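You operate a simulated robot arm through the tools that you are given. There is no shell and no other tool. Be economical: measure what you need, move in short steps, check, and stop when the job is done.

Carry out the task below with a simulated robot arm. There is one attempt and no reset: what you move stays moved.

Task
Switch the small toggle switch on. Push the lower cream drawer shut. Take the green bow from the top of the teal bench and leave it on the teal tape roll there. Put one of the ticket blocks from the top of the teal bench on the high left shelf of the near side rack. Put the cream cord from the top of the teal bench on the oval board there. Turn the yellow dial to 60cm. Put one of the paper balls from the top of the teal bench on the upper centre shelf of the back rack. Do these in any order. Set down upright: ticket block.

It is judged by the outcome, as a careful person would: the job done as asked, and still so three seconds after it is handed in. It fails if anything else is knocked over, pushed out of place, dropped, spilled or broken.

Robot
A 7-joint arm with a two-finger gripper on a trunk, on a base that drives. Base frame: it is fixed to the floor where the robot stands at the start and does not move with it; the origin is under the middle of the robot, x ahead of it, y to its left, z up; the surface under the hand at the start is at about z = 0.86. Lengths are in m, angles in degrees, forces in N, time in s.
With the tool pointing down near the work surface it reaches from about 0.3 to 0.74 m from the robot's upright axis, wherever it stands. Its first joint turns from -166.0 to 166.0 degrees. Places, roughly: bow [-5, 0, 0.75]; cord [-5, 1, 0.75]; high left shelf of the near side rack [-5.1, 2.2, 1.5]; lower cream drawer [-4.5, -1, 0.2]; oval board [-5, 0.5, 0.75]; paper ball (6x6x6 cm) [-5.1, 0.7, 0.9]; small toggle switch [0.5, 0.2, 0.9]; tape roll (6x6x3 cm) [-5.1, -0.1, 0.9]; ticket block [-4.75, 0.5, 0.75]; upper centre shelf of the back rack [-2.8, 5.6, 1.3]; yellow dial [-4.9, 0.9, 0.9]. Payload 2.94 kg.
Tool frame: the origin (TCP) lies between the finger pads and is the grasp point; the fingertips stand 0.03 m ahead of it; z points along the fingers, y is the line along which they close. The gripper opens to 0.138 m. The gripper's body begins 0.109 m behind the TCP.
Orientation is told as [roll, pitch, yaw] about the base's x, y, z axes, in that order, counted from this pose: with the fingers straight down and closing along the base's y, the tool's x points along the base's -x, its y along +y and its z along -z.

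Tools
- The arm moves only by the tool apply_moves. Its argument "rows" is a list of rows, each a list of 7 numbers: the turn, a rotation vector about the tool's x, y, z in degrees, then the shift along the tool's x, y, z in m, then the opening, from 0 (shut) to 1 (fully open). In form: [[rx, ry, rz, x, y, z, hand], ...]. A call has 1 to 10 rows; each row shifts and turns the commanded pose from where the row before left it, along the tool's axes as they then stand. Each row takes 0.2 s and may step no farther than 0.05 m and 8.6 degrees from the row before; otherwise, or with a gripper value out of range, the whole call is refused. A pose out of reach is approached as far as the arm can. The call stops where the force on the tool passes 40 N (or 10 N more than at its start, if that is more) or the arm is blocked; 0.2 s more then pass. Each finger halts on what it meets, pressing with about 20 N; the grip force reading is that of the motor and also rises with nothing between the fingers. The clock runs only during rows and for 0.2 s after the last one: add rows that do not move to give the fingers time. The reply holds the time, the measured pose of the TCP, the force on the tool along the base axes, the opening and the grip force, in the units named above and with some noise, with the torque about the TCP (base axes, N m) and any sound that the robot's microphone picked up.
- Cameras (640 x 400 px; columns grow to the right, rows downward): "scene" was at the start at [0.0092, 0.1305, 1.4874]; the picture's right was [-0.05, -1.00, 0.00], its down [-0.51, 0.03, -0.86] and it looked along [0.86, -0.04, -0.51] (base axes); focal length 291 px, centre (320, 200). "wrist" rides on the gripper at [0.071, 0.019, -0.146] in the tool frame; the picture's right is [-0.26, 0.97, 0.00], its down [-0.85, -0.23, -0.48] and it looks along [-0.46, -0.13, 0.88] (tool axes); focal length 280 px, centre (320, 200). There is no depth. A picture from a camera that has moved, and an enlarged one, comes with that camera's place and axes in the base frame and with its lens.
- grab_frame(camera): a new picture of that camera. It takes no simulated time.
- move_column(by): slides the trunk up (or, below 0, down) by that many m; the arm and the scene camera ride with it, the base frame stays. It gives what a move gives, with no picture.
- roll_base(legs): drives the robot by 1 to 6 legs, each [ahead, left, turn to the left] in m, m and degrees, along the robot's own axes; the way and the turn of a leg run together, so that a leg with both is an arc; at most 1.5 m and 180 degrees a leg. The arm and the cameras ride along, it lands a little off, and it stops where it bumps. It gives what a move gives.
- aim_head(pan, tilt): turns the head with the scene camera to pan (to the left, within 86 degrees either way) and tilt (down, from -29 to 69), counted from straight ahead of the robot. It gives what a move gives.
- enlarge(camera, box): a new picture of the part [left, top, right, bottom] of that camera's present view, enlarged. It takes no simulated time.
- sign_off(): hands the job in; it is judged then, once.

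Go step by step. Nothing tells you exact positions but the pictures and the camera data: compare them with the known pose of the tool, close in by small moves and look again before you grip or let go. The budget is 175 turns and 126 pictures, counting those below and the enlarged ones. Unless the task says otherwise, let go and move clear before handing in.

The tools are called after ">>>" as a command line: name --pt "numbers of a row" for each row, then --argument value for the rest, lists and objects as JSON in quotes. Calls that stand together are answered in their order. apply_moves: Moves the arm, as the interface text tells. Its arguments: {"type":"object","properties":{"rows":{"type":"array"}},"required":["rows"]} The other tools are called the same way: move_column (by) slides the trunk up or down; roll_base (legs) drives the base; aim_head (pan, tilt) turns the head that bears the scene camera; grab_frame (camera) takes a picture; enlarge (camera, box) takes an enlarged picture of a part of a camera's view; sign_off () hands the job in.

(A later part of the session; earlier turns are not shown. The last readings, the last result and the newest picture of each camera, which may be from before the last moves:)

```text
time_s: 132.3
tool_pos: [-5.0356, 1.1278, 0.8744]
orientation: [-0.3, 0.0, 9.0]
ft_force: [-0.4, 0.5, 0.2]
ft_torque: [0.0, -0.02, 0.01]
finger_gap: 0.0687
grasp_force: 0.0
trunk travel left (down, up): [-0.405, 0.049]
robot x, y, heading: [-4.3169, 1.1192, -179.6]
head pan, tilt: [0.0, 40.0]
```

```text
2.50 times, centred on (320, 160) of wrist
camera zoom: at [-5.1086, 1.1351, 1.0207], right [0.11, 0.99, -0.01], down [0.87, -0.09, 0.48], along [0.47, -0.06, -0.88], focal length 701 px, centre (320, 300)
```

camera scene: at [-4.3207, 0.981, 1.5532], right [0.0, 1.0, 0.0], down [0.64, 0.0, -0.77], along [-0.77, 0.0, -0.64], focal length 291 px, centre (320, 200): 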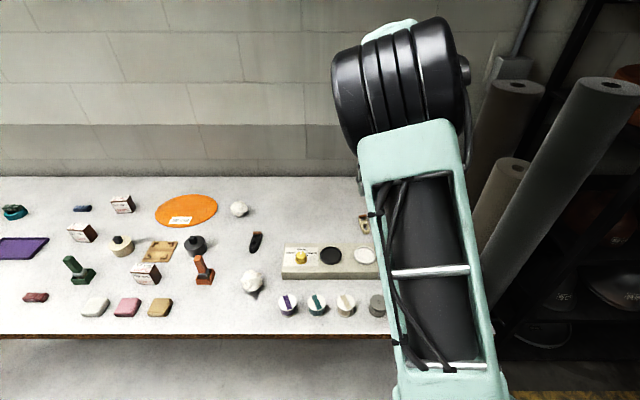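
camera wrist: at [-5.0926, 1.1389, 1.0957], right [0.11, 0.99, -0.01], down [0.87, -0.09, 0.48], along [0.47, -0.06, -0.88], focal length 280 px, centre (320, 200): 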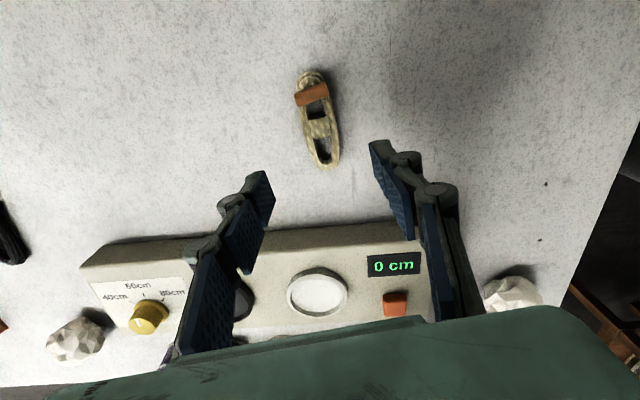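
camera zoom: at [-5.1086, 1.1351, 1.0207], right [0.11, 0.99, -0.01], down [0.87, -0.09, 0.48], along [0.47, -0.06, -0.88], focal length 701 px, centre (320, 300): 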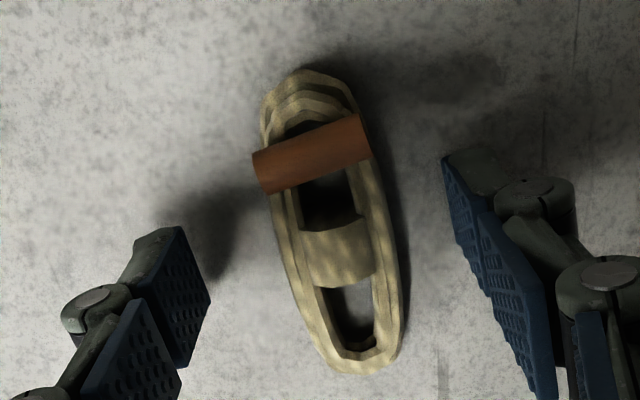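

The pads would partly meet the orange handle; I'll shift 1 cm toward the cord's middle band, lower 4 mm and close.

>>> apply_moves --pt "0 0 0 -0.01 0.002 0.003 0.5" --pt "0 0 0 0 0 0 0.2" --pt "0 0 0 0 0 0 0.1" --pt "0 0 0 0 0 0 0" --pt "0 0 0 0 0 0 0"

>>> enlarge --camera "wrist" --box '[220, 80, 420, 240]'

```text
time_s: 133.5
tool_pos: [-5.0264, 1.1308, 0.8711]
orientation: [-0.5, 0.0, 9.1]
ft_force: [-0.3, 0.2, 0.0]
ft_torque: [-0.01, 0.01, 0.03]
finger_gap: 0.0283
grasp_force: 20.3
trunk travel left (down, up): [-0.405, 0.049]
robot x, y, heading: [-4.3165, 1.1157, -180.0]
head pan, tilt: [0.0, 40.0]
```

```text
2.50 times, centred on (320, 160) of wrist
camera zoom: at [-5.0996, 1.1383, 1.0174], right [0.11, 0.99, -0.01], down [0.87, -0.09, 0.48], along [0.47, -0.06, -0.88], focal length 701 px, centre (320, 300)
```

zoom: 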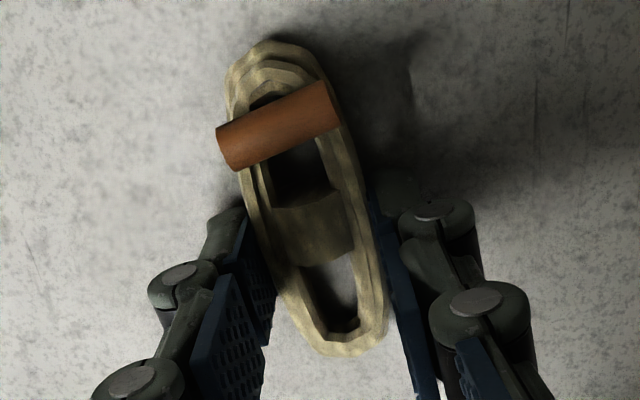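

The cord is held (gap 28 mm), its centre 12 mm beyond the TCP. I'll lift, retract, raise the trunk for more reach, and drive over to the board.

>>> apply_moves --pt "0 0 0 0 0 -0.03 0" --pt "0 0 0 0 0 -0.045 0" --pt "0 0 0 -0.02 0 -0.045 0" --pt "0 0 0 -0.02 0 -0.045 0" --pt "0 0 0 -0.04 0 -0.02 0" --pt "0 0 0 -0.045 0 0 0"

>>> move_column --by 0.045

>>> roll_base --legs '[[0, -0.001, 0], [0, 0.62, 0]]'

>>> grab_frame --camera "scene"

>>> grab_frame --camera "wrist"

```text
time_s: 134.9
tool_pos: [-4.9025, 1.1508, 1.0541]
orientation: [-0.4, 0.0, 9.1]
ft_force: [-1.1, 1.1, -0.6]
ft_torque: [0.01, 0.01, -0.01]
finger_gap: 0.0287
grasp_force: 20.1
trunk travel left (down, up): [-0.405, 0.049]
robot x, y, heading: [-4.3162, 1.1184, -180.0]
head pan, tilt: [0.0, 40.0]
```

```text
time_s: 135.8
tool_pos: [-4.9029, 1.1509, 1.097]
orientation: [-0.4, 0.1, 9.1]
ft_force: [-0.5, -0.3, -0.6]
ft_torque: [0.02, 0.01, -0.02]
finger_gap: 0.0291
grasp_force: 20.2
trunk travel left (down, up): [-0.45, 0.004]
robot x, y, heading: [-4.3142, 1.1127, -180.2]
head pan, tilt: [0.0, 40.0]
```

```text
time_s: 142.1
tool_pos: [-4.8978, 0.5087, 1.0988]
orientation: [-0.5, 0.0, 10.1]
ft_force: [-0.1, 0.0, 0.3]
ft_torque: [-0.02, 0.02, 0.02]
finger_gap: 0.029
grasp_force: 20.4
trunk travel left (down, up): [-0.45, 0.004]
robot x, y, heading: [-4.3091, 0.4843, -178.8]
head pan, tilt: [0.0, 40.0]
```

```text
54 pictures are left
camera scene: at [-4.3118, 0.3485, 1.5982], right [-0.02, 1.0, 0.0], down [0.64, 0.01, -0.77], along [-0.77, -0.01, -0.64], focal length 291 px, centre (320, 200)
```

scene: 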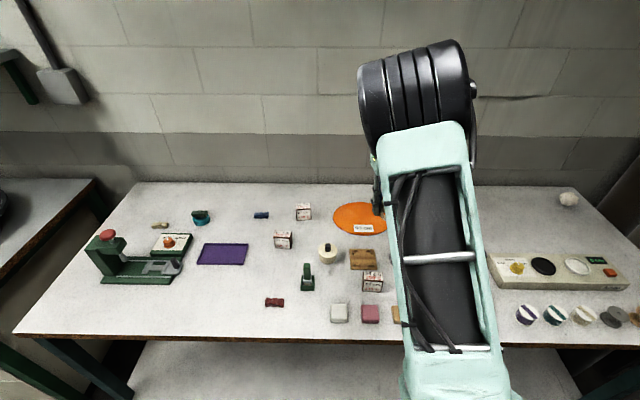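

```text
53 pictures are left
camera wrist: at [-4.9713, 0.5138, 1.2442], right [0.09, 1.0, -0.01], down [0.88, -0.07, 0.48], along [0.48, -0.05, -0.88], focal length 280 px, centre (320, 200)
```

wrist: 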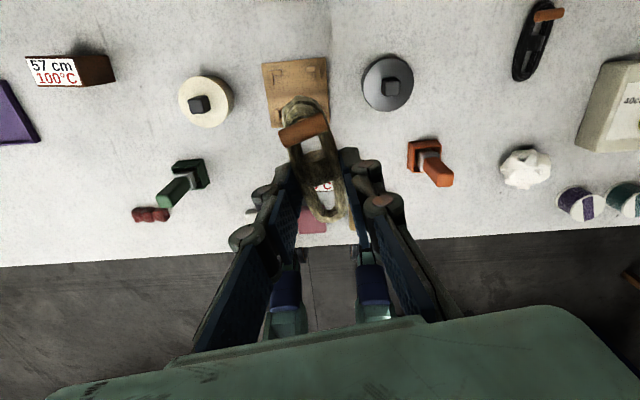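

Now I tilt 12°, lower to z ≈ 0.96 and extend over the board.

>>> apply_moves --pt "0 6 0 0 0 0 0" --pt "0 6 0 0 0 0 0" --pt "0 0 0 -0.0094 0 0.044 0" --pt "0 0 0 -0.0094 0 0.044 0" --pt "0 0 0 -0.0094 0 0.044 0" --pt "0 0 0 0.0466 0.0064 0.0099 0" --pt "0 0 0 0.0466 0.0064 0.0099 0" --pt "0 0 0 0.0466 0.0064 0.0099 0" --pt "0 0 0 0.0466 0.0064 0.0099 0"

>>> grab_frame --camera "wrist"

>>> enlarge --camera "scene" --box '[290, 160, 470, 280]'

```text
time_s: 144.1
tool_pos: [-5.0904, 0.5011, 0.9598]
orientation: [-0.6, 11.7, 10.0]
ft_force: [-0.1, -0.2, 0.7]
ft_torque: [0.01, -0.05, -0.01]
finger_gap: 0.0287
grasp_force: 20.0
trunk travel left (down, up): [-0.45, 0.004]
robot x, y, heading: [-4.3094, 0.4836, -179.0]
head pan, tilt: [0.0, 40.0]
```

```text
52 pictures are left
camera wrist: at [-5.1345, 0.5129, 1.1179], right [0.08, 0.99, -0.06], down [0.95, -0.06, 0.3], along [0.29, -0.08, -0.95], focal length 280 px, centre (320, 200)
```

wrist: 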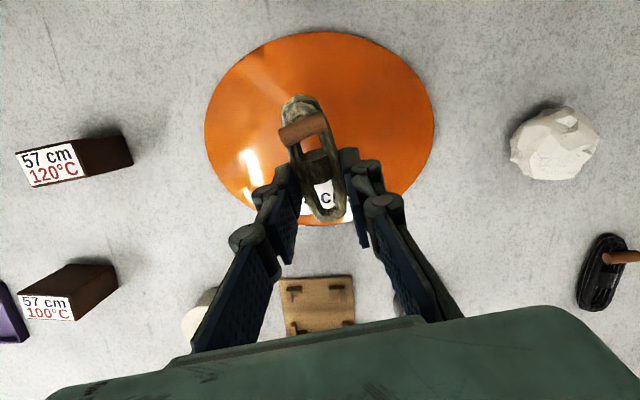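

```text
3.33 times, centred on (380, 220) of scene
camera zoom: at [-4.3132, 0.3493, 1.5983], right [-0.02, 1.0, 0.0], down [0.64, 0.01, -0.77], along [-0.77, -0.01, -0.64], focal length 970 px, centre (120, 133)
```

zoom: 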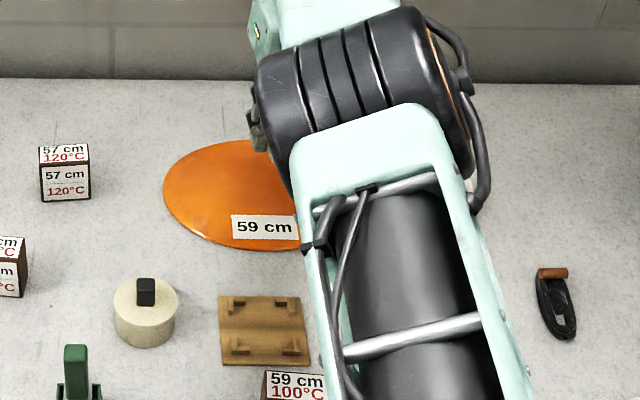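

The cord is over the board. Lowering, then feeling for contact.

>>> apply_moves --pt "0 0 0 -0.0062 0 0.0293 0" --pt "0 0 0 -0.0062 0 0.0293 0" --pt "0 0 0 -0.0009 0 0.004 0" --pt "0 0 0 -0.0009 0 0.004 0" --pt "0 0 0 -0.0009 0 0.004 0"

>>> enlarge --camera "wrist" --box '[200, 20, 440, 260]'

```text
time_s: 145.3
tool_pos: [-5.0897, 0.497, 0.8903]
orientation: [-0.5, 11.9, 10.0]
ft_force: [-0.3, -0.2, 0.5]
ft_torque: [0.04, -0.01, 0.02]
finger_gap: 0.0288
grasp_force: 20.0
trunk travel left (down, up): [-0.45, 0.004]
robot x, y, heading: [-4.3079, 0.4834, -179.1]
head pan, tilt: [0.0, 40.0]
```

```text
1.67 times, centred on (320, 140) of wrist
camera zoom: at [-5.1322, 0.5092, 1.0474], right [0.08, 0.99, -0.06], down [0.95, -0.06, 0.29], along [0.29, -0.08, -0.95], focal length 467 px, centre (320, 300)
```

zoom: 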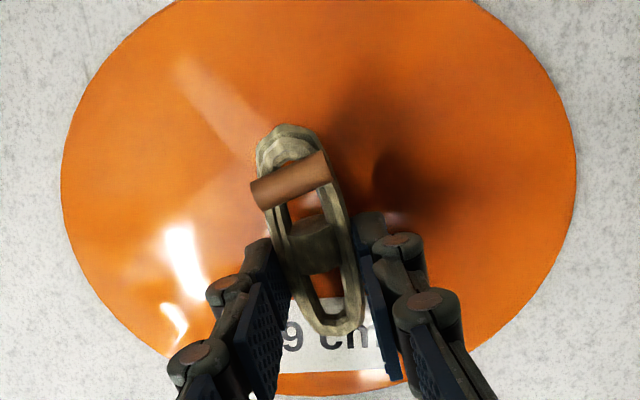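

>>> apply_moves --pt "0 0 0 -0.0008 0 0.003 0" --pt "0 0 0 -0.0008 0 0.003 0" --pt "0 0 0 -0.0008 0 0.003 0"

```text
time_s: 146.1
tool_pos: [-5.0896, 0.499, 0.884]
orientation: [-0.4, 12.1, 10.1]
ft_force: [-0.1, 0.7, 7.9]
ft_torque: [0.1, -0.25, -0.04]
finger_gap: 0.0286
grasp_force: 20.6
trunk travel left (down, up): [-0.45, 0.004]
robot x, y, heading: [-4.3066, 0.4815, -179.1]
head pan, tilt: [0.0, 40.0]
```

The near end touches the board. I release and rise.

>>> apply_moves --pt "0 0 0 0 0 0 0.3" --pt "0 0 0 0 0 0 0.4" --pt "0 0 0 0 0 0 0.45" --pt "0 0 0 0 0 -0.03 0.45" --pt "0 0 0 0 0 -0.045 0.45" --pt "0 0 0 0 0 -0.045 0.45" --pt "0 0 0 0 0 -0.045 0.45"

>>> grab_frame --camera "wrist"

```text
time_s: 147.7
tool_pos: [-5.0528, 0.5038, 1.0401]
orientation: [-0.4, 12.0, 10.1]
ft_force: [-0.4, 0.0, 0.6]
ft_torque: [0.0, 0.01, -0.01]
finger_gap: 0.0623
grasp_force: 0.0
trunk travel left (down, up): [-0.45, 0.004]
robot x, y, heading: [-4.3078, 0.4842, -179.1]
head pan, tilt: [0.0, 40.0]
```

```text
49 pictures are left
camera wrist: at [-5.0951, 0.5161, 1.1989], right [0.08, 0.99, -0.06], down [0.95, -0.06, 0.29], along [0.29, -0.08, -0.95], focal length 280 px, centre (320, 200)
```

wrist: 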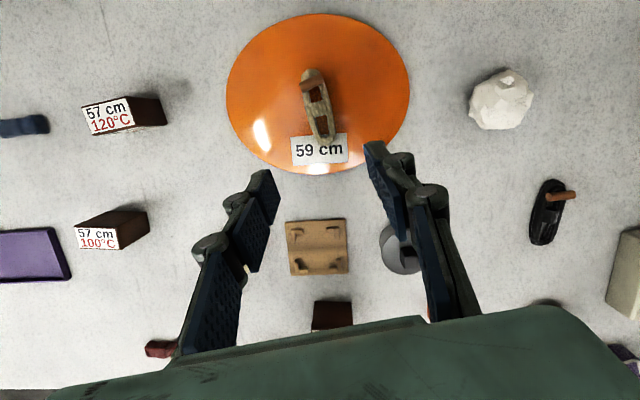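

The cord lies on the oval board. Before grasping a ticket block, I'll look at the side rack to learn how it must be placed.

>>> apply_moves --pt "0 -6 0 0 0 -0.04 0.45" --pt "0 -6 0 0 0 -0.03 0.45" --pt "0 0 0 -0.045 0 0 0.45" --pt "0 0 0 -0.045 0 0 0.45" --pt "0 0 0 -0.045 0 0 0.45"

>>> aim_head --pan -70 --tilt 5

>>> grab_frame --camera "scene"

```text
time_s: 148.9
tool_pos: [-4.9017, 0.5357, 1.1086]
orientation: [-0.4, 0.0, 10.2]
ft_force: [-0.4, 0.5, -0.2]
ft_torque: [-0.05, 0.0, 0.0]
finger_gap: 0.0622
grasp_force: 0.1
out of reach, approached as far as the arm can: row 2
trunk travel left (down, up): [-0.45, 0.004]
robot x, y, heading: [-4.3079, 0.4813, -179.1]
head pan, tilt: [0.0, 40.0]
```

```text
time_s: 150.3
tool_pos: [-4.9029, 0.5339, 1.1089]
orientation: [-0.5, 0.0, 10.2]
ft_force: [0.3, -0.7, -0.2]
ft_torque: [0.03, 0.0, -0.01]
finger_gap: 0.062
grasp_force: 0.0
trunk travel left (down, up): [-0.45, 0.004]
robot x, y, heading: [-4.3098, 0.4857, -178.7]
head pan, tilt: [-70.0, 5.0]
```

```text
48 pictures are left
camera scene: at [-4.26, 0.4359, 1.6539], right [0.93, 0.36, 0.0], down [0.03, -0.08, -1.0], along [-0.36, 0.93, -0.09], focal length 291 px, centre (320, 200)
```

scene: 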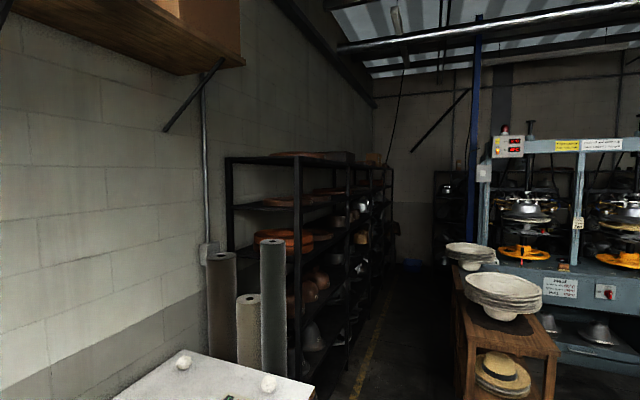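

>>> enlarge --camera "scene" --box '[210, 130, 410, 380]'

```text
1.60 times, centred on (310, 255) of scene
camera zoom: at [-4.26, 0.4359, 1.6539], right [0.93, 0.36, 0.0], down [0.03, -0.08, -1.0], along [-0.36, 0.93, -0.09], focal length 465 px, centre (336, 112)
```

zoom: 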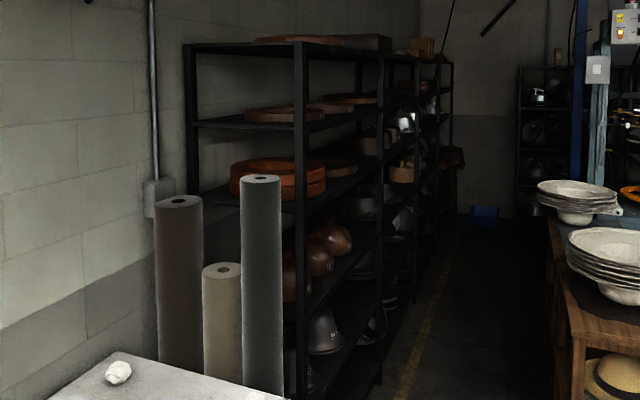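

The side rack has a shelf at z ≈ 1.5 with about 0.24 m clear above. I'll therefore grasp the block with the hand pitched 45°, so that it can be placed upright at the same pitch. I'll take the isolated "57 cm 100°C" block near (−4.98, 0.216) and drive left to face it.

>>> roll_base --legs '[[0, 0.26, -1.1]]'

>>> apply_moves --pt "0 7.5 3 -0.02 0 0 0.6" --pt "0 7.5 3 -0.02 0 0 0.6" --pt "0 7.5 3 -0.02 0 0 0.6" --pt "0 7.5 0 0 0 0 0.6" --pt "0 7.5 0 0 0 0 0.6" --pt "0 7.5 0 0 0 0 0.6"

>>> aim_head --pan 0 --tilt 40

>>> grab_frame --camera "scene"

>>> grab_frame --camera "wrist"

```text
time_s: 153.2
tool_pos: [-4.8989, 0.2813, 1.1076]
orientation: [-0.2, 0.0, 9.2]
ft_force: [0.7, -0.1, 0.1]
ft_torque: [0.02, 0.0, -0.03]
finger_gap: 0.0623
grasp_force: 0.1
trunk travel left (down, up): [-0.45, 0.004]
robot x, y, heading: [-4.3084, 0.2218, -180.3]
head pan, tilt: [-70.0, 5.0]
```

```text
time_s: 154.6
tool_pos: [-4.8412, 0.2789, 1.0994]
orientation: [-4.9, 39.5, -1.4]
ft_force: [0.0, -0.4, 0.3]
ft_torque: [-0.02, -0.02, 0.01]
finger_gap: 0.0825
grasp_force: 0.1
out of reach, approached as far as the arm can: row 6
trunk travel left (down, up): [-0.45, 0.004]
robot x, y, heading: [-4.3052, 0.2251, -180.1]
head pan, tilt: [-70.0, 5.0]
```

```text
time_s: 156.0
tool_pos: [-4.8411, 0.2781, 1.0998]
orientation: [-5.0, 39.4, -1.4]
ft_force: [-0.1, 0.8, -0.1]
ft_torque: [0.0, -0.04, -0.01]
finger_gap: 0.0828
grasp_force: 0.0
trunk travel left (down, up): [-0.45, 0.004]
robot x, y, heading: [-4.3022, 0.2225, -179.9]
head pan, tilt: [0.0, 40.0]
```

```text
46 pictures are left
camera scene: at [-4.3113, 0.0853, 1.5982], right [0.0, 1.0, 0.0], down [0.64, 0.0, -0.77], along [-0.77, 0.0, -0.64], focal length 291 px, centre (320, 200)
```

scene: 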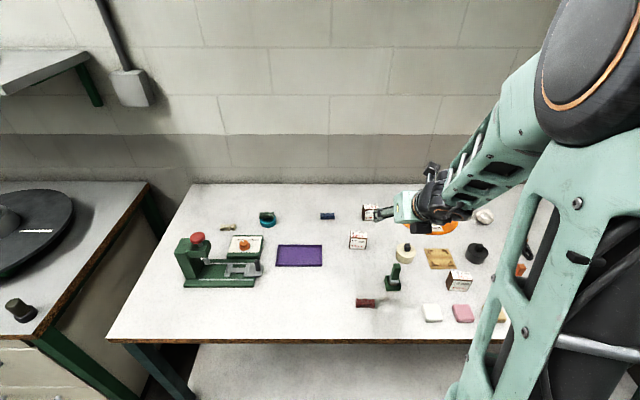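

```text
45 pictures are left
camera wrist: at [-4.8048, 0.3074, 1.257], right [0.17, 0.96, -0.23], down [0.96, -0.21, -0.16], along [-0.2, -0.19, -0.96], focal length 280 px, centre (320, 200)
```

wrist: 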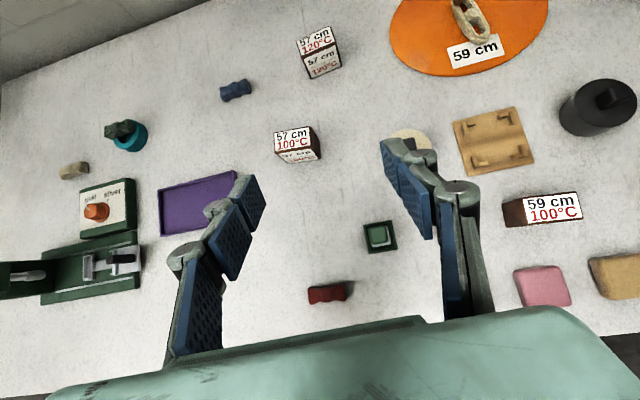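

The flipped hand hits joint 7's limit, so I'll turn it back 180° about its own axis, keeping the pitch.

>>> apply_moves --pt "0 0 -8.4 0 0 0 0.6" --pt "0 0 -8.4 0 0 0 0.6" --pt "0 0 -8.4 0 0 0 0.6" --pt "0 0 -8.4 0 0 0 0.6" --pt "0 0 -8.4 0 0 0 0.6" --pt "0 0 -8.4 0 0 0 0.6" --pt "0 0 -8.4 0 0 0 0.6" --pt "0 0 -8.4 0 0 0 0.6" --pt "0 0 -8.4 0 0 0 0.6" --pt "0 0 -8.4 0 0 0 0.6"

>>> apply_moves --pt "0 0 -8.4 0 0 0 0.6" --pt "0 0 -8.4 0 0 0 0.6" --pt "0 0 -8.4 0 0 0 0.6" --pt "0 0 -8.4 0 0 0 0.6" --pt "0 0 -8.4 0 0 0 0.6" --pt "0 0 -8.4 0 0 0 0.6" --pt "0 0 -8.4 0 0 0 0.6" --pt "0 0 -8.4 0 0 0 0.6" --pt "0 0 -8.4 0 0 0 0.6" --pt "0 0 -8.4 0 0 0 0.6"

>>> apply_moves --pt "0 0 -6 0 0 0 0.6" --pt "0 -5 0 0 0 0 0.6"

```text
time_s: 158.2
tool_pos: [-4.8411, 0.2792, 1.0994]
orientation: [39.0, 7.5, 87.1]
ft_force: [0.0, 0.5, -0.2]
ft_torque: [0.03, -0.01, -0.02]
finger_gap: 0.0828
grasp_force: 0.1
trunk travel left (down, up): [-0.45, 0.004]
robot x, y, heading: [-4.3071, 0.2194, -179.8]
head pan, tilt: [0.0, 40.0]
```

```text
time_s: 160.4
tool_pos: [-4.84, 0.2789, 1.1003]
orientation: [14.2, -37.4, 163.7]
ft_force: [-0.3, -0.1, 0.8]
ft_torque: [0.01, 0.01, 0.02]
finger_gap: 0.083
grasp_force: 0.0
trunk travel left (down, up): [-0.45, 0.004]
robot x, y, heading: [-4.3042, 0.2181, -180.1]
head pan, tilt: [0.0, 40.0]
```

```text
time_s: 161.0
tool_pos: [-4.8403, 0.2784, 1.1011]
orientation: [10.6, -43.6, 169.8]
ft_force: [-0.1, 0.4, -0.3]
ft_torque: [0.02, -0.02, 0.01]
finger_gap: 0.0829
grasp_force: 0.0
trunk travel left (down, up): [-0.45, 0.004]
robot x, y, heading: [-4.3126, 0.2212, -180.0]
head pan, tilt: [0.0, 40.0]
```

I'll square the hand: roll to zero and yaw to 180°, keeping 45° pitch, and look.

>>> apply_moves --pt "0 0 -5.45 0 0 0 0.6" --pt "0 0 -5.45 0 0 0 0.6" --pt "3.5 0 3.56 0 0 0 0.6"

>>> grab_frame --camera "wrist"

>>> enlarge --camera "scene" --box '[310, 180, 430, 280]'

```text
time_s: 161.8
tool_pos: [-4.8405, 0.2784, 1.1008]
orientation: [-0.1, -44.5, 179.9]
ft_force: [0.5, -0.3, -0.7]
ft_torque: [0.02, -0.02, 0.01]
finger_gap: 0.083
grasp_force: 0.0
trunk travel left (down, up): [-0.45, 0.004]
robot x, y, heading: [-4.3065, 0.2181, -179.9]
head pan, tilt: [0.0, 40.0]
```

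```text
44 pictures are left
camera wrist: at [-4.6887, 0.2572, 1.1549], right [-0.19, -0.96, 0.18], down [-0.27, 0.23, 0.93], along [-0.94, 0.13, -0.3], focal length 280 px, centre (320, 200)
```

wrist: 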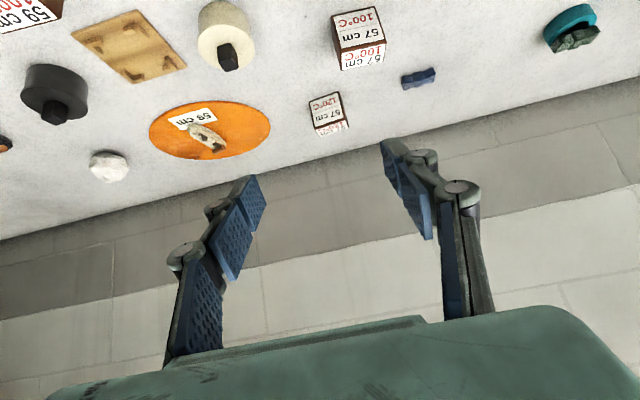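

```text
4.00 times, centred on (370, 230) of scene
camera zoom: at [-4.3113, 0.0847, 1.5981], right [0.0, 1.0, 0.0], down [0.64, 0.0, -0.77], along [-0.77, 0.0, -0.64], focal length 1164 px, centre (120, 80)
```

zoom: 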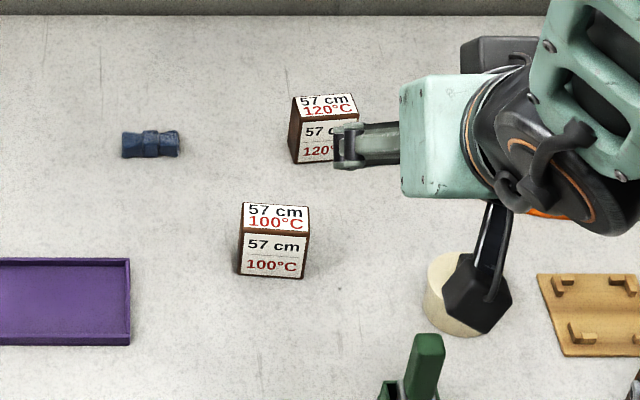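

The hand is square at 45°. The block spans x −5.003 to −4.965, y 0.216 ± 0.028, z 0.838 to 0.888, yawed about −5°. I'll match that yaw and go to a pre-grasp point along the approach line.

>>> apply_moves --pt "3.5 0 3.5 0 0 0 0.72" --pt "0 0 0 0.016 0.0185 0.04 0.72" --pt "0 0 0 0.016 0.0185 0.04 0.72" --pt "0 0 0 0.016 0.0185 0.04 0.72" --pt "0 0 0 0.016 0.0185 0.04 0.72"

>>> grab_frame --camera "wrist"

>>> enlarge --camera "scene" --box '[300, 180, 420, 280]'

```text
time_s: 163.0
tool_pos: [-4.9126, 0.2113, 0.9402]
orientation: [-0.1, -44.7, 175.0]
ft_force: [-0.4, 0.3, -0.1]
ft_torque: [-0.01, 0.0, 0.03]
finger_gap: 0.0991
grasp_force: 0.0
trunk travel left (down, up): [-0.45, 0.004]
robot x, y, heading: [-4.3026, 0.2225, -179.8]
head pan, tilt: [0.0, 40.0]
```

```text
42 pictures are left
camera wrist: at [-4.7618, 0.177, 0.9946], right [-0.27, -0.94, 0.18], down [-0.25, 0.25, 0.93], along [-0.93, 0.21, -0.3], focal length 280 px, centre (320, 200)
```

wrist: 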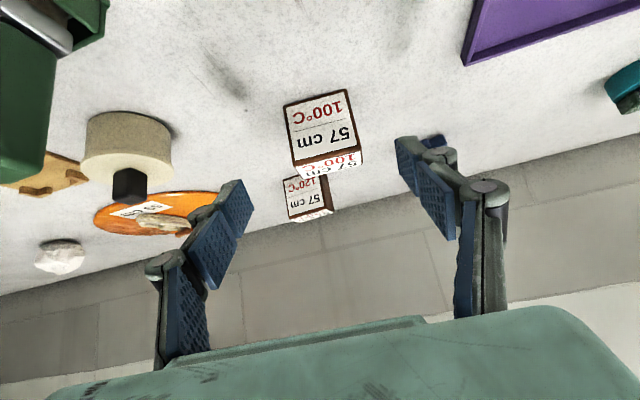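

```text
4.00 times, centred on (360, 230) of scene
camera zoom: at [-4.3118, 0.0847, 1.5982], right [0.0, 1.0, 0.0], down [0.64, 0.0, -0.77], along [-0.77, 0.0, -0.64], focal length 1164 px, centre (160, 80)
```

zoom: 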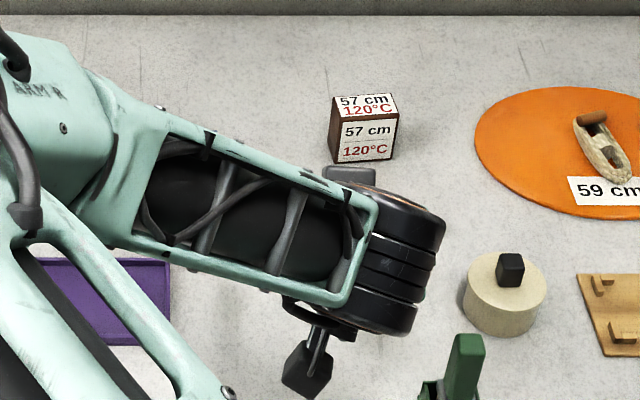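

The block sits centred between the fingers. I'll advance along the approach line and close.

>>> apply_moves --pt "0 0 0 -0.001 0 0.033 0.72" --pt "0 0 0 -0.001 0 0.033 0.72" --pt "0 0 0 -0.001 0 0.033 0.72" --pt "0 0 0 0 0 0 0.5" --pt "0 0 0 0 0 0 0.3" --pt "0 0 0 0 0 0 0.3" --pt "0 0 0 0 0 0 0.2"

>>> grab_frame --camera "wrist"

```text
time_s: 164.6
tool_pos: [-4.9834, 0.2192, 0.8732]
orientation: [-0.1, -44.6, 175.1]
ft_force: [0.2, -0.3, 0.9]
ft_torque: [0.04, 0.03, 0.02]
finger_gap: 0.0542
grasp_force: 20.0
trunk travel left (down, up): [-0.45, 0.004]
robot x, y, heading: [-4.3059, 0.2207, -180.0]
head pan, tilt: [0.0, 40.0]
```

```text
40 pictures are left
camera wrist: at [-4.8329, 0.1838, 0.9276], right [-0.27, -0.94, 0.18], down [-0.25, 0.25, 0.93], along [-0.93, 0.21, -0.3], focal length 280 px, centre (320, 200)
```

wrist: 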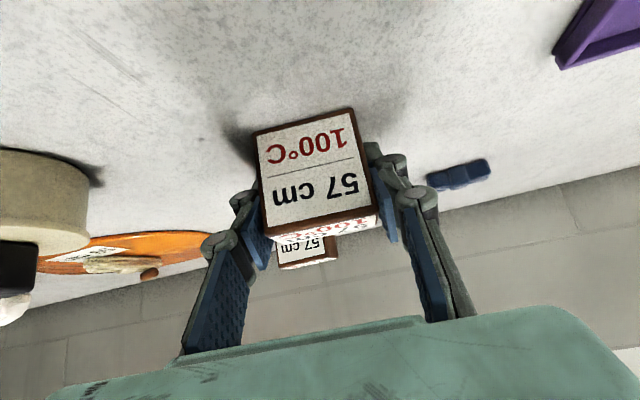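

The block is held firmly (gap 54 mm). I'll lift straight up.

>>> apply_moves --pt "0 0 0 -0.0318 0 -0.0318 0.2" --pt "0 0 0 -0.0318 0 -0.0318 0.2" --pt "0 0 0 -0.0318 0 -0.0318 0.2" --pt "0 0 0 -0.0318 0 -0.0318 0.2" --pt "0 0 0 -0.0318 0 -0.0318 0.2" --pt "0 0 0 0.03 0 -0.03 0.2" --pt "0 0 0 0.03 0 -0.03 0.2"

>>> grab_frame --camera "scene"

```text
time_s: 166.2
tool_pos: [-4.8987, 0.2093, 1.0997]
orientation: [-0.2, -44.6, 175.0]
ft_force: [-1.1, 0.4, -0.9]
ft_torque: [-0.02, 0.03, -0.02]
finger_gap: 0.0543
grasp_force: 19.7
trunk travel left (down, up): [-0.45, 0.004]
robot x, y, heading: [-4.3055, 0.2174, -180.2]
head pan, tilt: [0.0, 40.0]
```

```text
39 pictures are left
camera scene: at [-4.3105, 0.085, 1.5982], right [0.0, 1.0, 0.0], down [0.64, 0.0, -0.77], along [-0.77, 0.0, -0.64], focal length 291 px, centre (320, 200)
```

scene: 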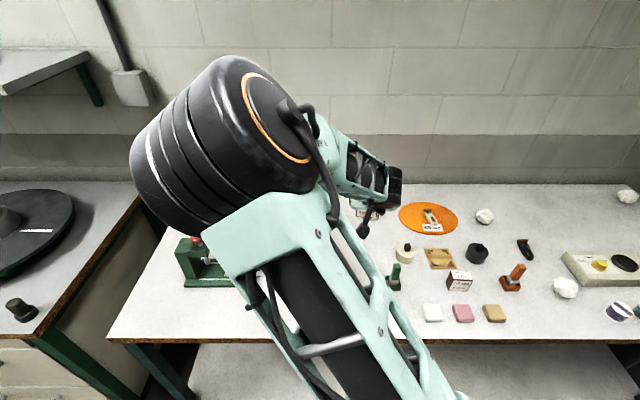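

Now back off from the bench and drive toward the rack, looking again from there.

>>> roll_base --legs '[[-0.3, 0, 0], [0, -1.2, 0]]'

>>> aim_head --pan -45 --tilt 15

>>> grab_frame --camera "scene"

```text
time_s: 178.8
tool_pos: [-4.5852, 1.4301, 1.1005]
orientation: [-0.1, -44.4, 173.9]
ft_force: [0.8, -0.3, -1.1]
ft_torque: [0.0, 0.02, 0.01]
finger_gap: 0.0542
grasp_force: 20.1
trunk travel left (down, up): [-0.45, 0.004]
robot x, y, heading: [-3.9904, 1.4297, 179.4]
head pan, tilt: [0.0, 40.0]
```

```text
time_s: 179.9
tool_pos: [-4.5845, 1.4303, 1.0986]
orientation: [-0.2, -44.4, 174.0]
ft_force: [-0.6, -0.3, -0.4]
ft_torque: [0.01, 0.02, 0.01]
finger_gap: 0.0541
grasp_force: 20.1
trunk travel left (down, up): [-0.45, 0.004]
robot x, y, heading: [-3.9932, 1.4239, 179.2]
head pan, tilt: [-45.0, 15.0]
```

```text
38 pictures are left
camera scene: at [-3.9786, 1.3612, 1.6377], right [0.72, 0.7, 0.0], down [0.18, -0.19, -0.97], along [-0.67, 0.69, -0.26], focal length 291 px, centre (320, 200)
```

scene: 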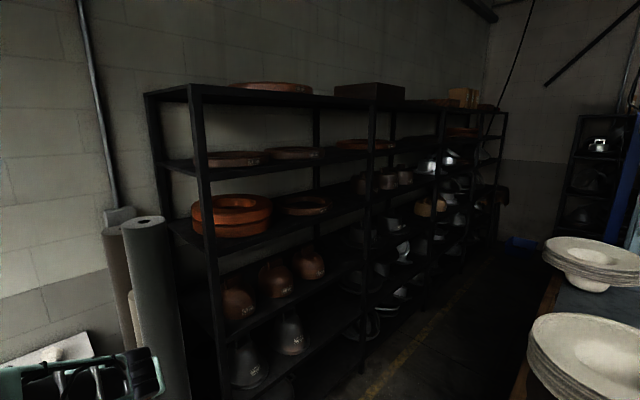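

>>> enlarge --camera "scene" --box '[140, 70, 400, 250]'

```text
2.22 times, centred on (270, 160) of scene
camera zoom: at [-3.9786, 1.3612, 1.6377], right [0.72, 0.7, 0.0], down [0.18, -0.19, -0.97], along [-0.67, 0.69, -0.26], focal length 646 px, centre (431, 289)
```

zoom: 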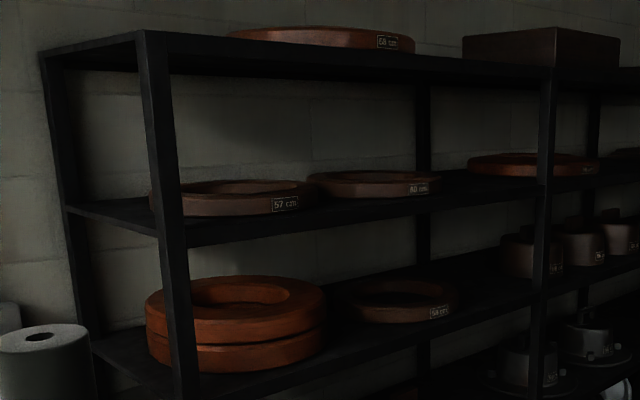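

The high left shelf (front edge x ≈ −4.89, top z ≈ 1.48, y 1.76 to 2.70) holds rings, but is free near its front at y ≈ 2.45 to 2.65. A cabinet edge at x ≈ −4.05 narrows the aisle, so I'll turn to heading 135° and approach diagonally.

>>> roll_base --legs '[[0, 0, -44.3], [0.45, -0.06, 0]]'

>>> apply_moves --pt "0 0 0 -0.0345 0 -0.0345 0.2" --pt "0 0 0 -0.0345 0 -0.0345 0.2" --pt "0 0 0 -0.0345 0 -0.0345 0.2" --pt "0 0 0 -0.0345 0 -0.0345 0.2" --pt "0 0 0 -0.0345 0 -0.0345 0.2" --pt "0 0 0 -0.0345 0 -0.0345 0.2" --pt "0 0 0 -0.0345 0 -0.0345 0.2" --pt "0 0 0 -0.0345 0 -0.0345 0.2" --pt "0 0 0 -0.0345 0 -0.0345 0.2" --pt "0 0 0 -0.028 0 -0.028 0.2"

>>> aim_head --pan -10 --tilt 10

>>> grab_frame --camera "scene"

>>> grab_frame --camera "wrist"

```text
time_s: 184.6
tool_pos: [-4.6738, 2.2073, 1.1006]
orientation: [-0.1, -44.5, 128.7]
ft_force: [0.3, 1.1, -0.5]
ft_torque: [0.01, -0.01, -0.03]
finger_gap: 0.0541
grasp_force: 20.0
trunk travel left (down, up): [-0.45, 0.004]
robot x, y, heading: [-4.2528, 1.7866, 133.7]
head pan, tilt: [-45.0, 15.0]
```

```text
time_s: 186.8
tool_pos: [-4.677, 2.2073, 1.5775]
orientation: [0.0, -44.5, 128.7]
ft_force: [0.0, -0.4, -0.9]
ft_torque: [0.01, -0.02, 0.01]
finger_gap: 0.0541
grasp_force: 20.1
trunk travel left (down, up): [-0.45, 0.004]
robot x, y, heading: [-4.2497, 1.7892, 134.1]
head pan, tilt: [-45.0, 15.0]
```

```text
time_s: 187.8
tool_pos: [-4.6756, 2.2086, 1.5764]
orientation: [-0.1, -44.7, 128.8]
ft_force: [0.2, 0.2, -0.6]
ft_torque: [0.03, -0.04, 0.0]
finger_gap: 0.0543
grasp_force: 19.7
trunk travel left (down, up): [-0.45, 0.004]
robot x, y, heading: [-4.2542, 1.7865, 133.9]
head pan, tilt: [-10.0, 10.0]
```

```text
36 pictures are left
camera scene: at [-4.3483, 1.7121, 1.6459], right [0.83, 0.56, 0.0], down [0.1, -0.14, -0.98], along [-0.55, 0.82, -0.17], focal length 291 px, centre (320, 200)
```

scene: 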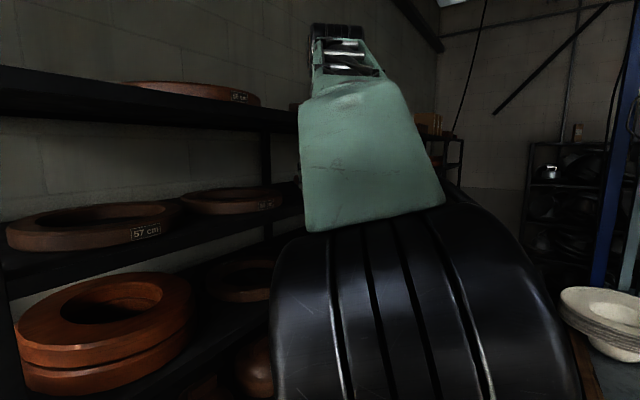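

```text
35 pictures are left
camera wrist: at [-4.5958, 2.0752, 1.6313], right [-0.87, -0.46, 0.18], down [0.01, 0.35, 0.93], along [-0.49, 0.82, -0.3], focal length 280 px, centre (320, 200)
```

wrist: 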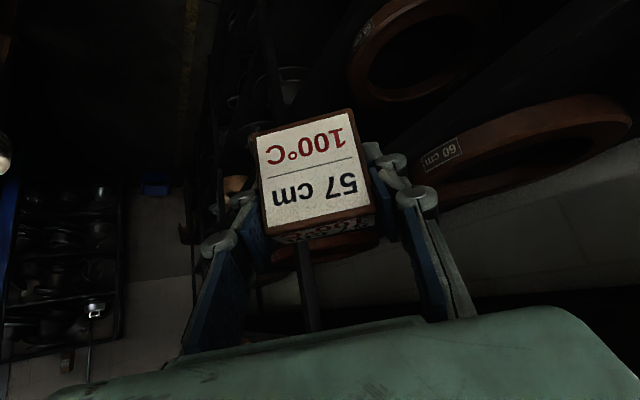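

The wrist view confirms the ring's right boundary near y ≈ 2.40 and the next post at y ≈ 2.68. I'll advance the base 0.27 m along the diagonal and look again.

>>> roll_base --legs '[[0.27, 0, 0]]'

>>> grab_frame --camera "wrist"

>>> grab_frame --camera "scene"

```text
time_s: 189.7
tool_pos: [-4.8671, 2.3894, 1.5777]
orientation: [-0.1, -44.5, 129.4]
ft_force: [-0.4, 0.0, 0.1]
ft_torque: [-0.02, -0.04, 0.03]
finger_gap: 0.0542
grasp_force: 19.9
trunk travel left (down, up): [-0.45, 0.004]
robot x, y, heading: [-4.439, 1.9749, 134.7]
head pan, tilt: [-10.0, 10.0]
```

```text
34 pictures are left
camera wrist: at [-4.7841, 2.2595, 1.6313], right [-0.86, -0.47, 0.18], down [0.0, 0.36, 0.93], along [-0.5, 0.81, -0.3], focal length 280 px, centre (320, 200)
```

wrist: 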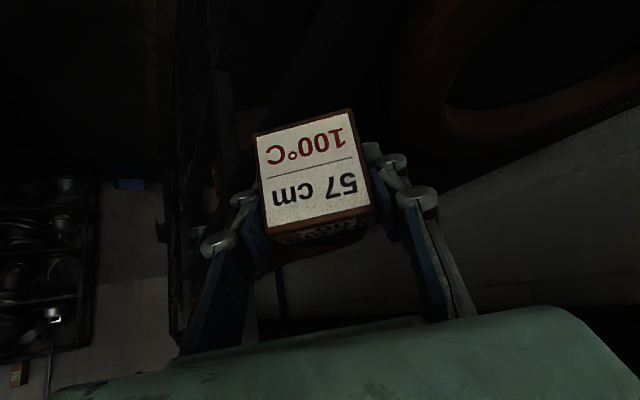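

```text
33 pictures are left
camera scene: at [-4.5318, 1.8997, 1.6459], right [0.82, 0.57, 0.0], down [0.1, -0.14, -0.98], along [-0.56, 0.81, -0.17], focal length 291 px, centre (320, 200)
```

scene: 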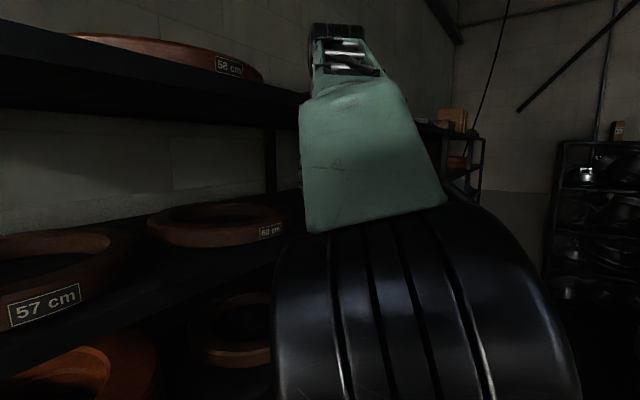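

>>> enlarge --camera "scene" --box '[120, 170, 320, 310]'

>>> enlarge --camera "wrist" --box '[180, 60, 480, 260]'

```text
2.86 times, centred on (220, 240) of scene
camera zoom: at [-4.5318, 1.8997, 1.6459], right [0.82, 0.57, 0.0], down [0.1, -0.14, -0.98], along [-0.56, 0.81, -0.17], focal length 831 px, centre (606, 86)
```

zoom: 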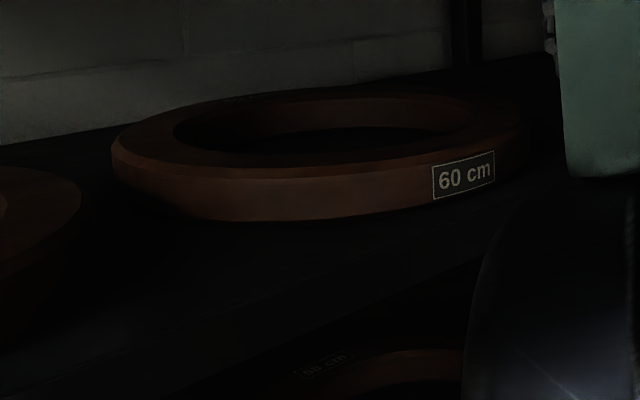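

```text
2.00 times, centred on (330, 160) of wrist
camera zoom: at [-4.7841, 2.2595, 1.6313], right [-0.86, -0.47, 0.18], down [0.0, 0.36, 0.93], along [-0.5, 0.81, -0.3], focal length 561 px, centre (300, 280)
```

zoom: 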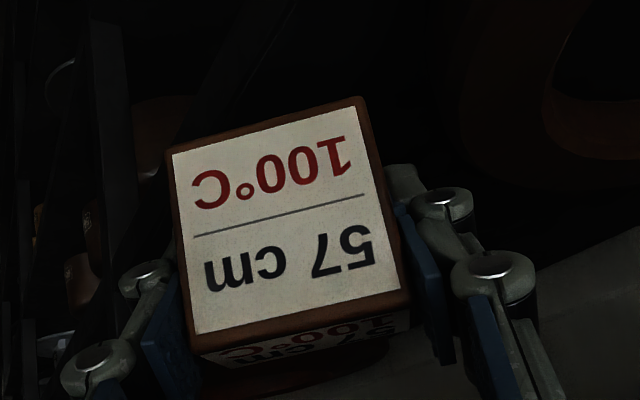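

The free spot at about (−4.935, 2.53) stands. I'll extend the arm there at height.

>>> apply_moves --pt "0 0 0 -0.0269 -0.0092 0.0269 0.2" --pt "0 0 0 -0.0269 -0.0092 0.0269 0.2" --pt "0 0 0 -0.0269 -0.0092 0.0269 0.2" --pt "0 0 0 -0.0269 -0.0092 0.0269 0.2"

>>> grab_frame --camera "scene"

>>> grab_frame --camera "wrist"

```text
time_s: 190.7
tool_pos: [-4.9179, 2.5144, 1.5412]
orientation: [-0.1, -44.4, 129.6]
ft_force: [-2.3, -0.2, -1.0]
ft_torque: [0.0, -0.01, -0.05]
finger_gap: 0.0543
grasp_force: 20.4
out of reach, approached as far as the arm can: row 3, 4
trunk travel left (down, up): [-0.45, 0.004]
robot x, y, heading: [-4.4376, 1.9722, 134.5]
head pan, tilt: [-10.0, 10.0]
```

```text
30 pictures are left
camera scene: at [-4.5336, 1.8996, 1.6457], right [0.82, 0.57, 0.0], down [0.1, -0.14, -0.98], along [-0.56, 0.81, -0.18], focal length 291 px, centre (320, 200)
```

scene: 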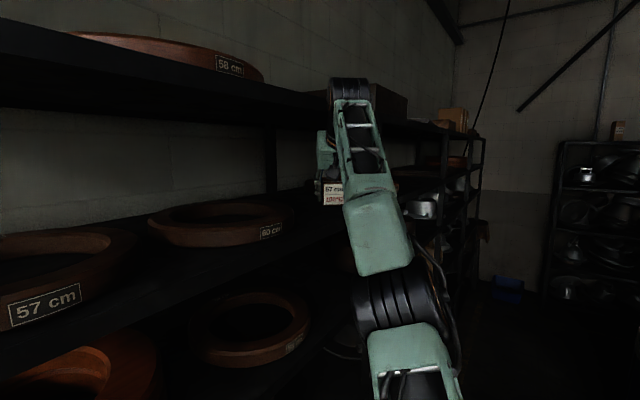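

```text
29 pictures are left
camera wrist: at [-4.8365, 2.3823, 1.5972], right [-0.86, -0.47, 0.18], down [0.0, 0.36, 0.93], along [-0.5, 0.81, -0.31], focal length 280 px, centre (320, 200)
```

wrist: 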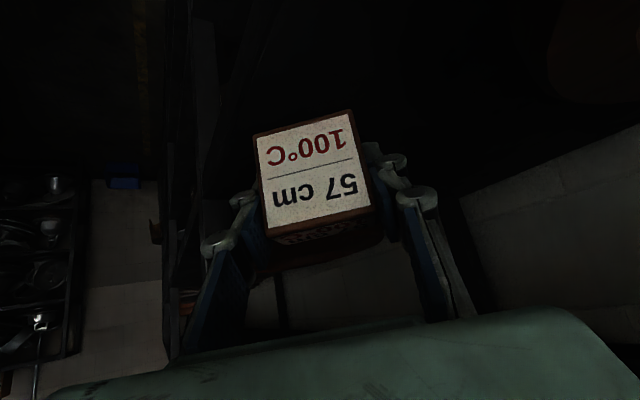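

The arm is at its limit at (−4.918, 2.514). I'll roll the base ahead 3 cm and then lower.

>>> roll_base --legs '[[0.035, 0, 0]]'

>>> apply_moves --pt "0 0 0 0 0 0 0.2"

>>> enlarge --camera "scene" --box '[250, 130, 410, 250]'

```text
time_s: 191.6
tool_pos: [-4.9418, 2.5382, 1.5417]
orientation: [-0.1, -44.5, 129.5]
ft_force: [0.4, 0.2, -1.5]
ft_torque: [-0.01, 0.01, -0.01]
finger_gap: 0.0542
grasp_force: 19.6
trunk travel left (down, up): [-0.45, 0.004]
robot x, y, heading: [-4.4632, 1.9978, 134.9]
head pan, tilt: [-10.0, 10.0]
```

```text
time_s: 192.0
tool_pos: [-4.9414, 2.538, 1.544]
orientation: [-0.1, -44.4, 129.4]
ft_force: [-0.5, 0.0, -0.9]
ft_torque: [-0.01, -0.03, -0.01]
finger_gap: 0.0542
grasp_force: 19.3
trunk travel left (down, up): [-0.45, 0.004]
robot x, y, heading: [-4.4634, 2.0003, 134.7]
head pan, tilt: [-10.0, 10.0]
```

```text
3.33 times, centred on (330, 190) of scene
camera zoom: at [-4.556, 1.924, 1.6459], right [0.82, 0.57, 0.0], down [0.1, -0.14, -0.98], along [-0.56, 0.81, -0.17], focal length 970 px, centre (287, 233)
```

zoom: 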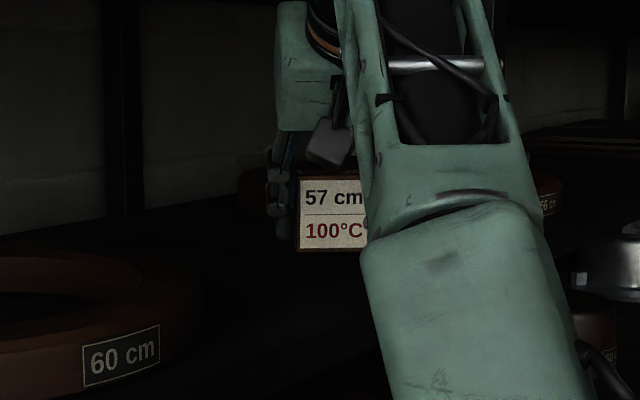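

The block is upright over the shelf. I'll lower in small steps until it touches.

>>> apply_moves --pt "0 0 0 0.0085 0 0.0085 0.2" --pt "0 0 0 0.0035 0 0.0035 0.2" --pt "0 0 0 0.0035 0 0.0035 0.2"

```text
time_s: 192.8
tool_pos: [-4.9471, 2.5449, 1.5302]
orientation: [0.0, -44.2, 129.5]
ft_force: [-1.1, -0.3, -0.6]
ft_torque: [0.01, 0.01, 0.05]
finger_gap: 0.0546
grasp_force: 19.7
out of reach, approached as far as the arm can: row 1, 2, 3
trunk travel left (down, up): [-0.45, 0.004]
robot x, y, heading: [-4.4642, 2.0009, 134.9]
head pan, tilt: [-10.0, 10.0]
```

I'll lower with the trunk instead, which moves straight down.

>>> move_column --by -0.008

>>> move_column --by -0.006

>>> enlarge --camera "scene" --box '[250, 130, 410, 250]'

```text
time_s: 193.3
tool_pos: [-4.9459, 2.5453, 1.5223]
orientation: [-0.1, -44.2, 129.4]
ft_force: [-0.7, -0.1, 0.0]
ft_torque: [-0.01, 0.03, 0.02]
finger_gap: 0.0541
grasp_force: 20.0
trunk travel left (down, up): [-0.442, 0.012]
robot x, y, heading: [-4.4611, 1.9969, 134.6]
head pan, tilt: [-10.0, 10.0]
```

```text
time_s: 193.9
tool_pos: [-4.949, 2.5444, 1.5165]
orientation: [-0.1, -44.3, 129.5]
ft_force: [0.4, 0.0, -0.1]
ft_torque: [0.01, 0.01, -0.02]
finger_gap: 0.0542
grasp_force: 19.8
trunk travel left (down, up): [-0.436, 0.018]
robot x, y, heading: [-4.4645, 1.9986, 134.7]
head pan, tilt: [-10.0, 10.0]
```

```text
3.33 times, centred on (330, 190) of scene
camera zoom: at [-4.5556, 1.9237, 1.6318], right [0.82, 0.57, 0.0], down [0.1, -0.14, -0.98], along [-0.56, 0.81, -0.17], focal length 970 px, centre (287, 233)
```

zoom: 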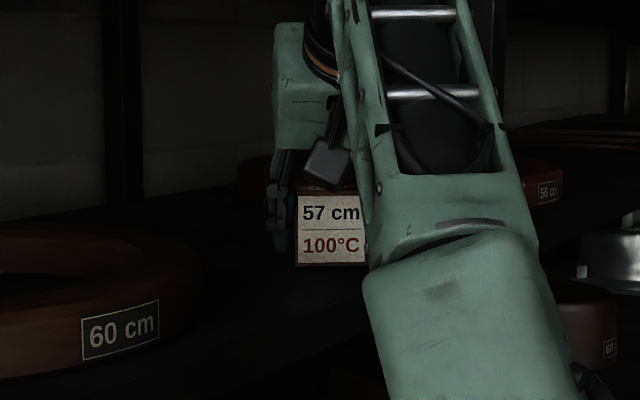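

>>> move_column --by -0.005

>>> move_column --by -0.004

```text
time_s: 194.4
tool_pos: [-4.9467, 2.5449, 1.5137]
orientation: [-0.1, -44.5, 129.5]
ft_force: [-1.6, 0.1, 3.9]
ft_torque: [-0.01, 0.12, -0.01]
finger_gap: 0.0541
grasp_force: 20.0
trunk travel left (down, up): [-0.431, 0.023]
robot x, y, heading: [-4.4619, 1.9984, 134.6]
head pan, tilt: [-10.0, 10.0]
```

```text
time_s: 195.0
tool_pos: [-4.9462, 2.5441, 1.5106]
orientation: [-0.2, -44.7, 129.6]
ft_force: [-4.3, 4.8, 18.2]
ft_torque: [0.22, 0.23, 0.04]
finger_gap: 0.0546
grasp_force: 19.9
trunk travel left (down, up): [-0.427, 0.027]
robot x, y, heading: [-4.4645, 1.9998, 134.9]
head pan, tilt: [-10.0, 10.0]
```

Contact with the shelf. I'll ease 3 mm, open, and withdraw back along the tool axis.

>>> move_column --by 0.003

>>> apply_moves --pt "0 0 0 0 0 0 0.5" --pt "0 0 0 0 0 0 0.55" --pt "0 0 0 0 0 0 0.55" --pt "0 0 0 0 0 -0.02 0.55" --pt "0 0 0 0 0 -0.03 0.55" --pt "0 0 0 0 0 -0.03 0.55" --pt "0 0 0 0 0 -0.03 0.55" --pt "0 0 0 0 0 -0.03 0.55"

>>> grab_frame --camera "wrist"

```text
time_s: 195.5
tool_pos: [-4.9472, 2.544, 1.5108]
orientation: [-0.1, -44.3, 129.5]
ft_force: [-2.1, 1.8, 12.5]
ft_torque: [0.12, 0.12, 0.01]
finger_gap: 0.0544
grasp_force: 19.9
trunk travel left (down, up): [-0.43, 0.024]
robot x, y, heading: [-4.4632, 1.9991, 134.7]
head pan, tilt: [-10.0, 10.0]
```

```text
time_s: 197.3
tool_pos: [-4.8761, 2.4684, 1.6006]
orientation: [-0.2, -44.3, 129.5]
ft_force: [0.4, 0.8, 1.0]
ft_torque: [-0.01, 0.02, 0.04]
finger_gap: 0.0757
grasp_force: 0.1
out of reach, approached as far as the arm can: row 7, 8
trunk travel left (down, up): [-0.43, 0.024]
robot x, y, heading: [-4.4638, 2.0007, 134.7]
head pan, tilt: [-10.0, 10.0]
```

```text
26 pictures are left
camera wrist: at [-4.7945, 2.3362, 1.6559], right [-0.86, -0.47, 0.18], down [0.0, 0.36, 0.93], along [-0.5, 0.81, -0.31], focal length 280 px, centre (320, 200)
```

wrist: 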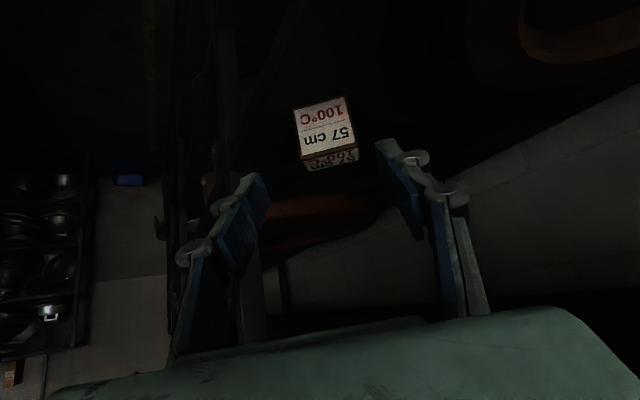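

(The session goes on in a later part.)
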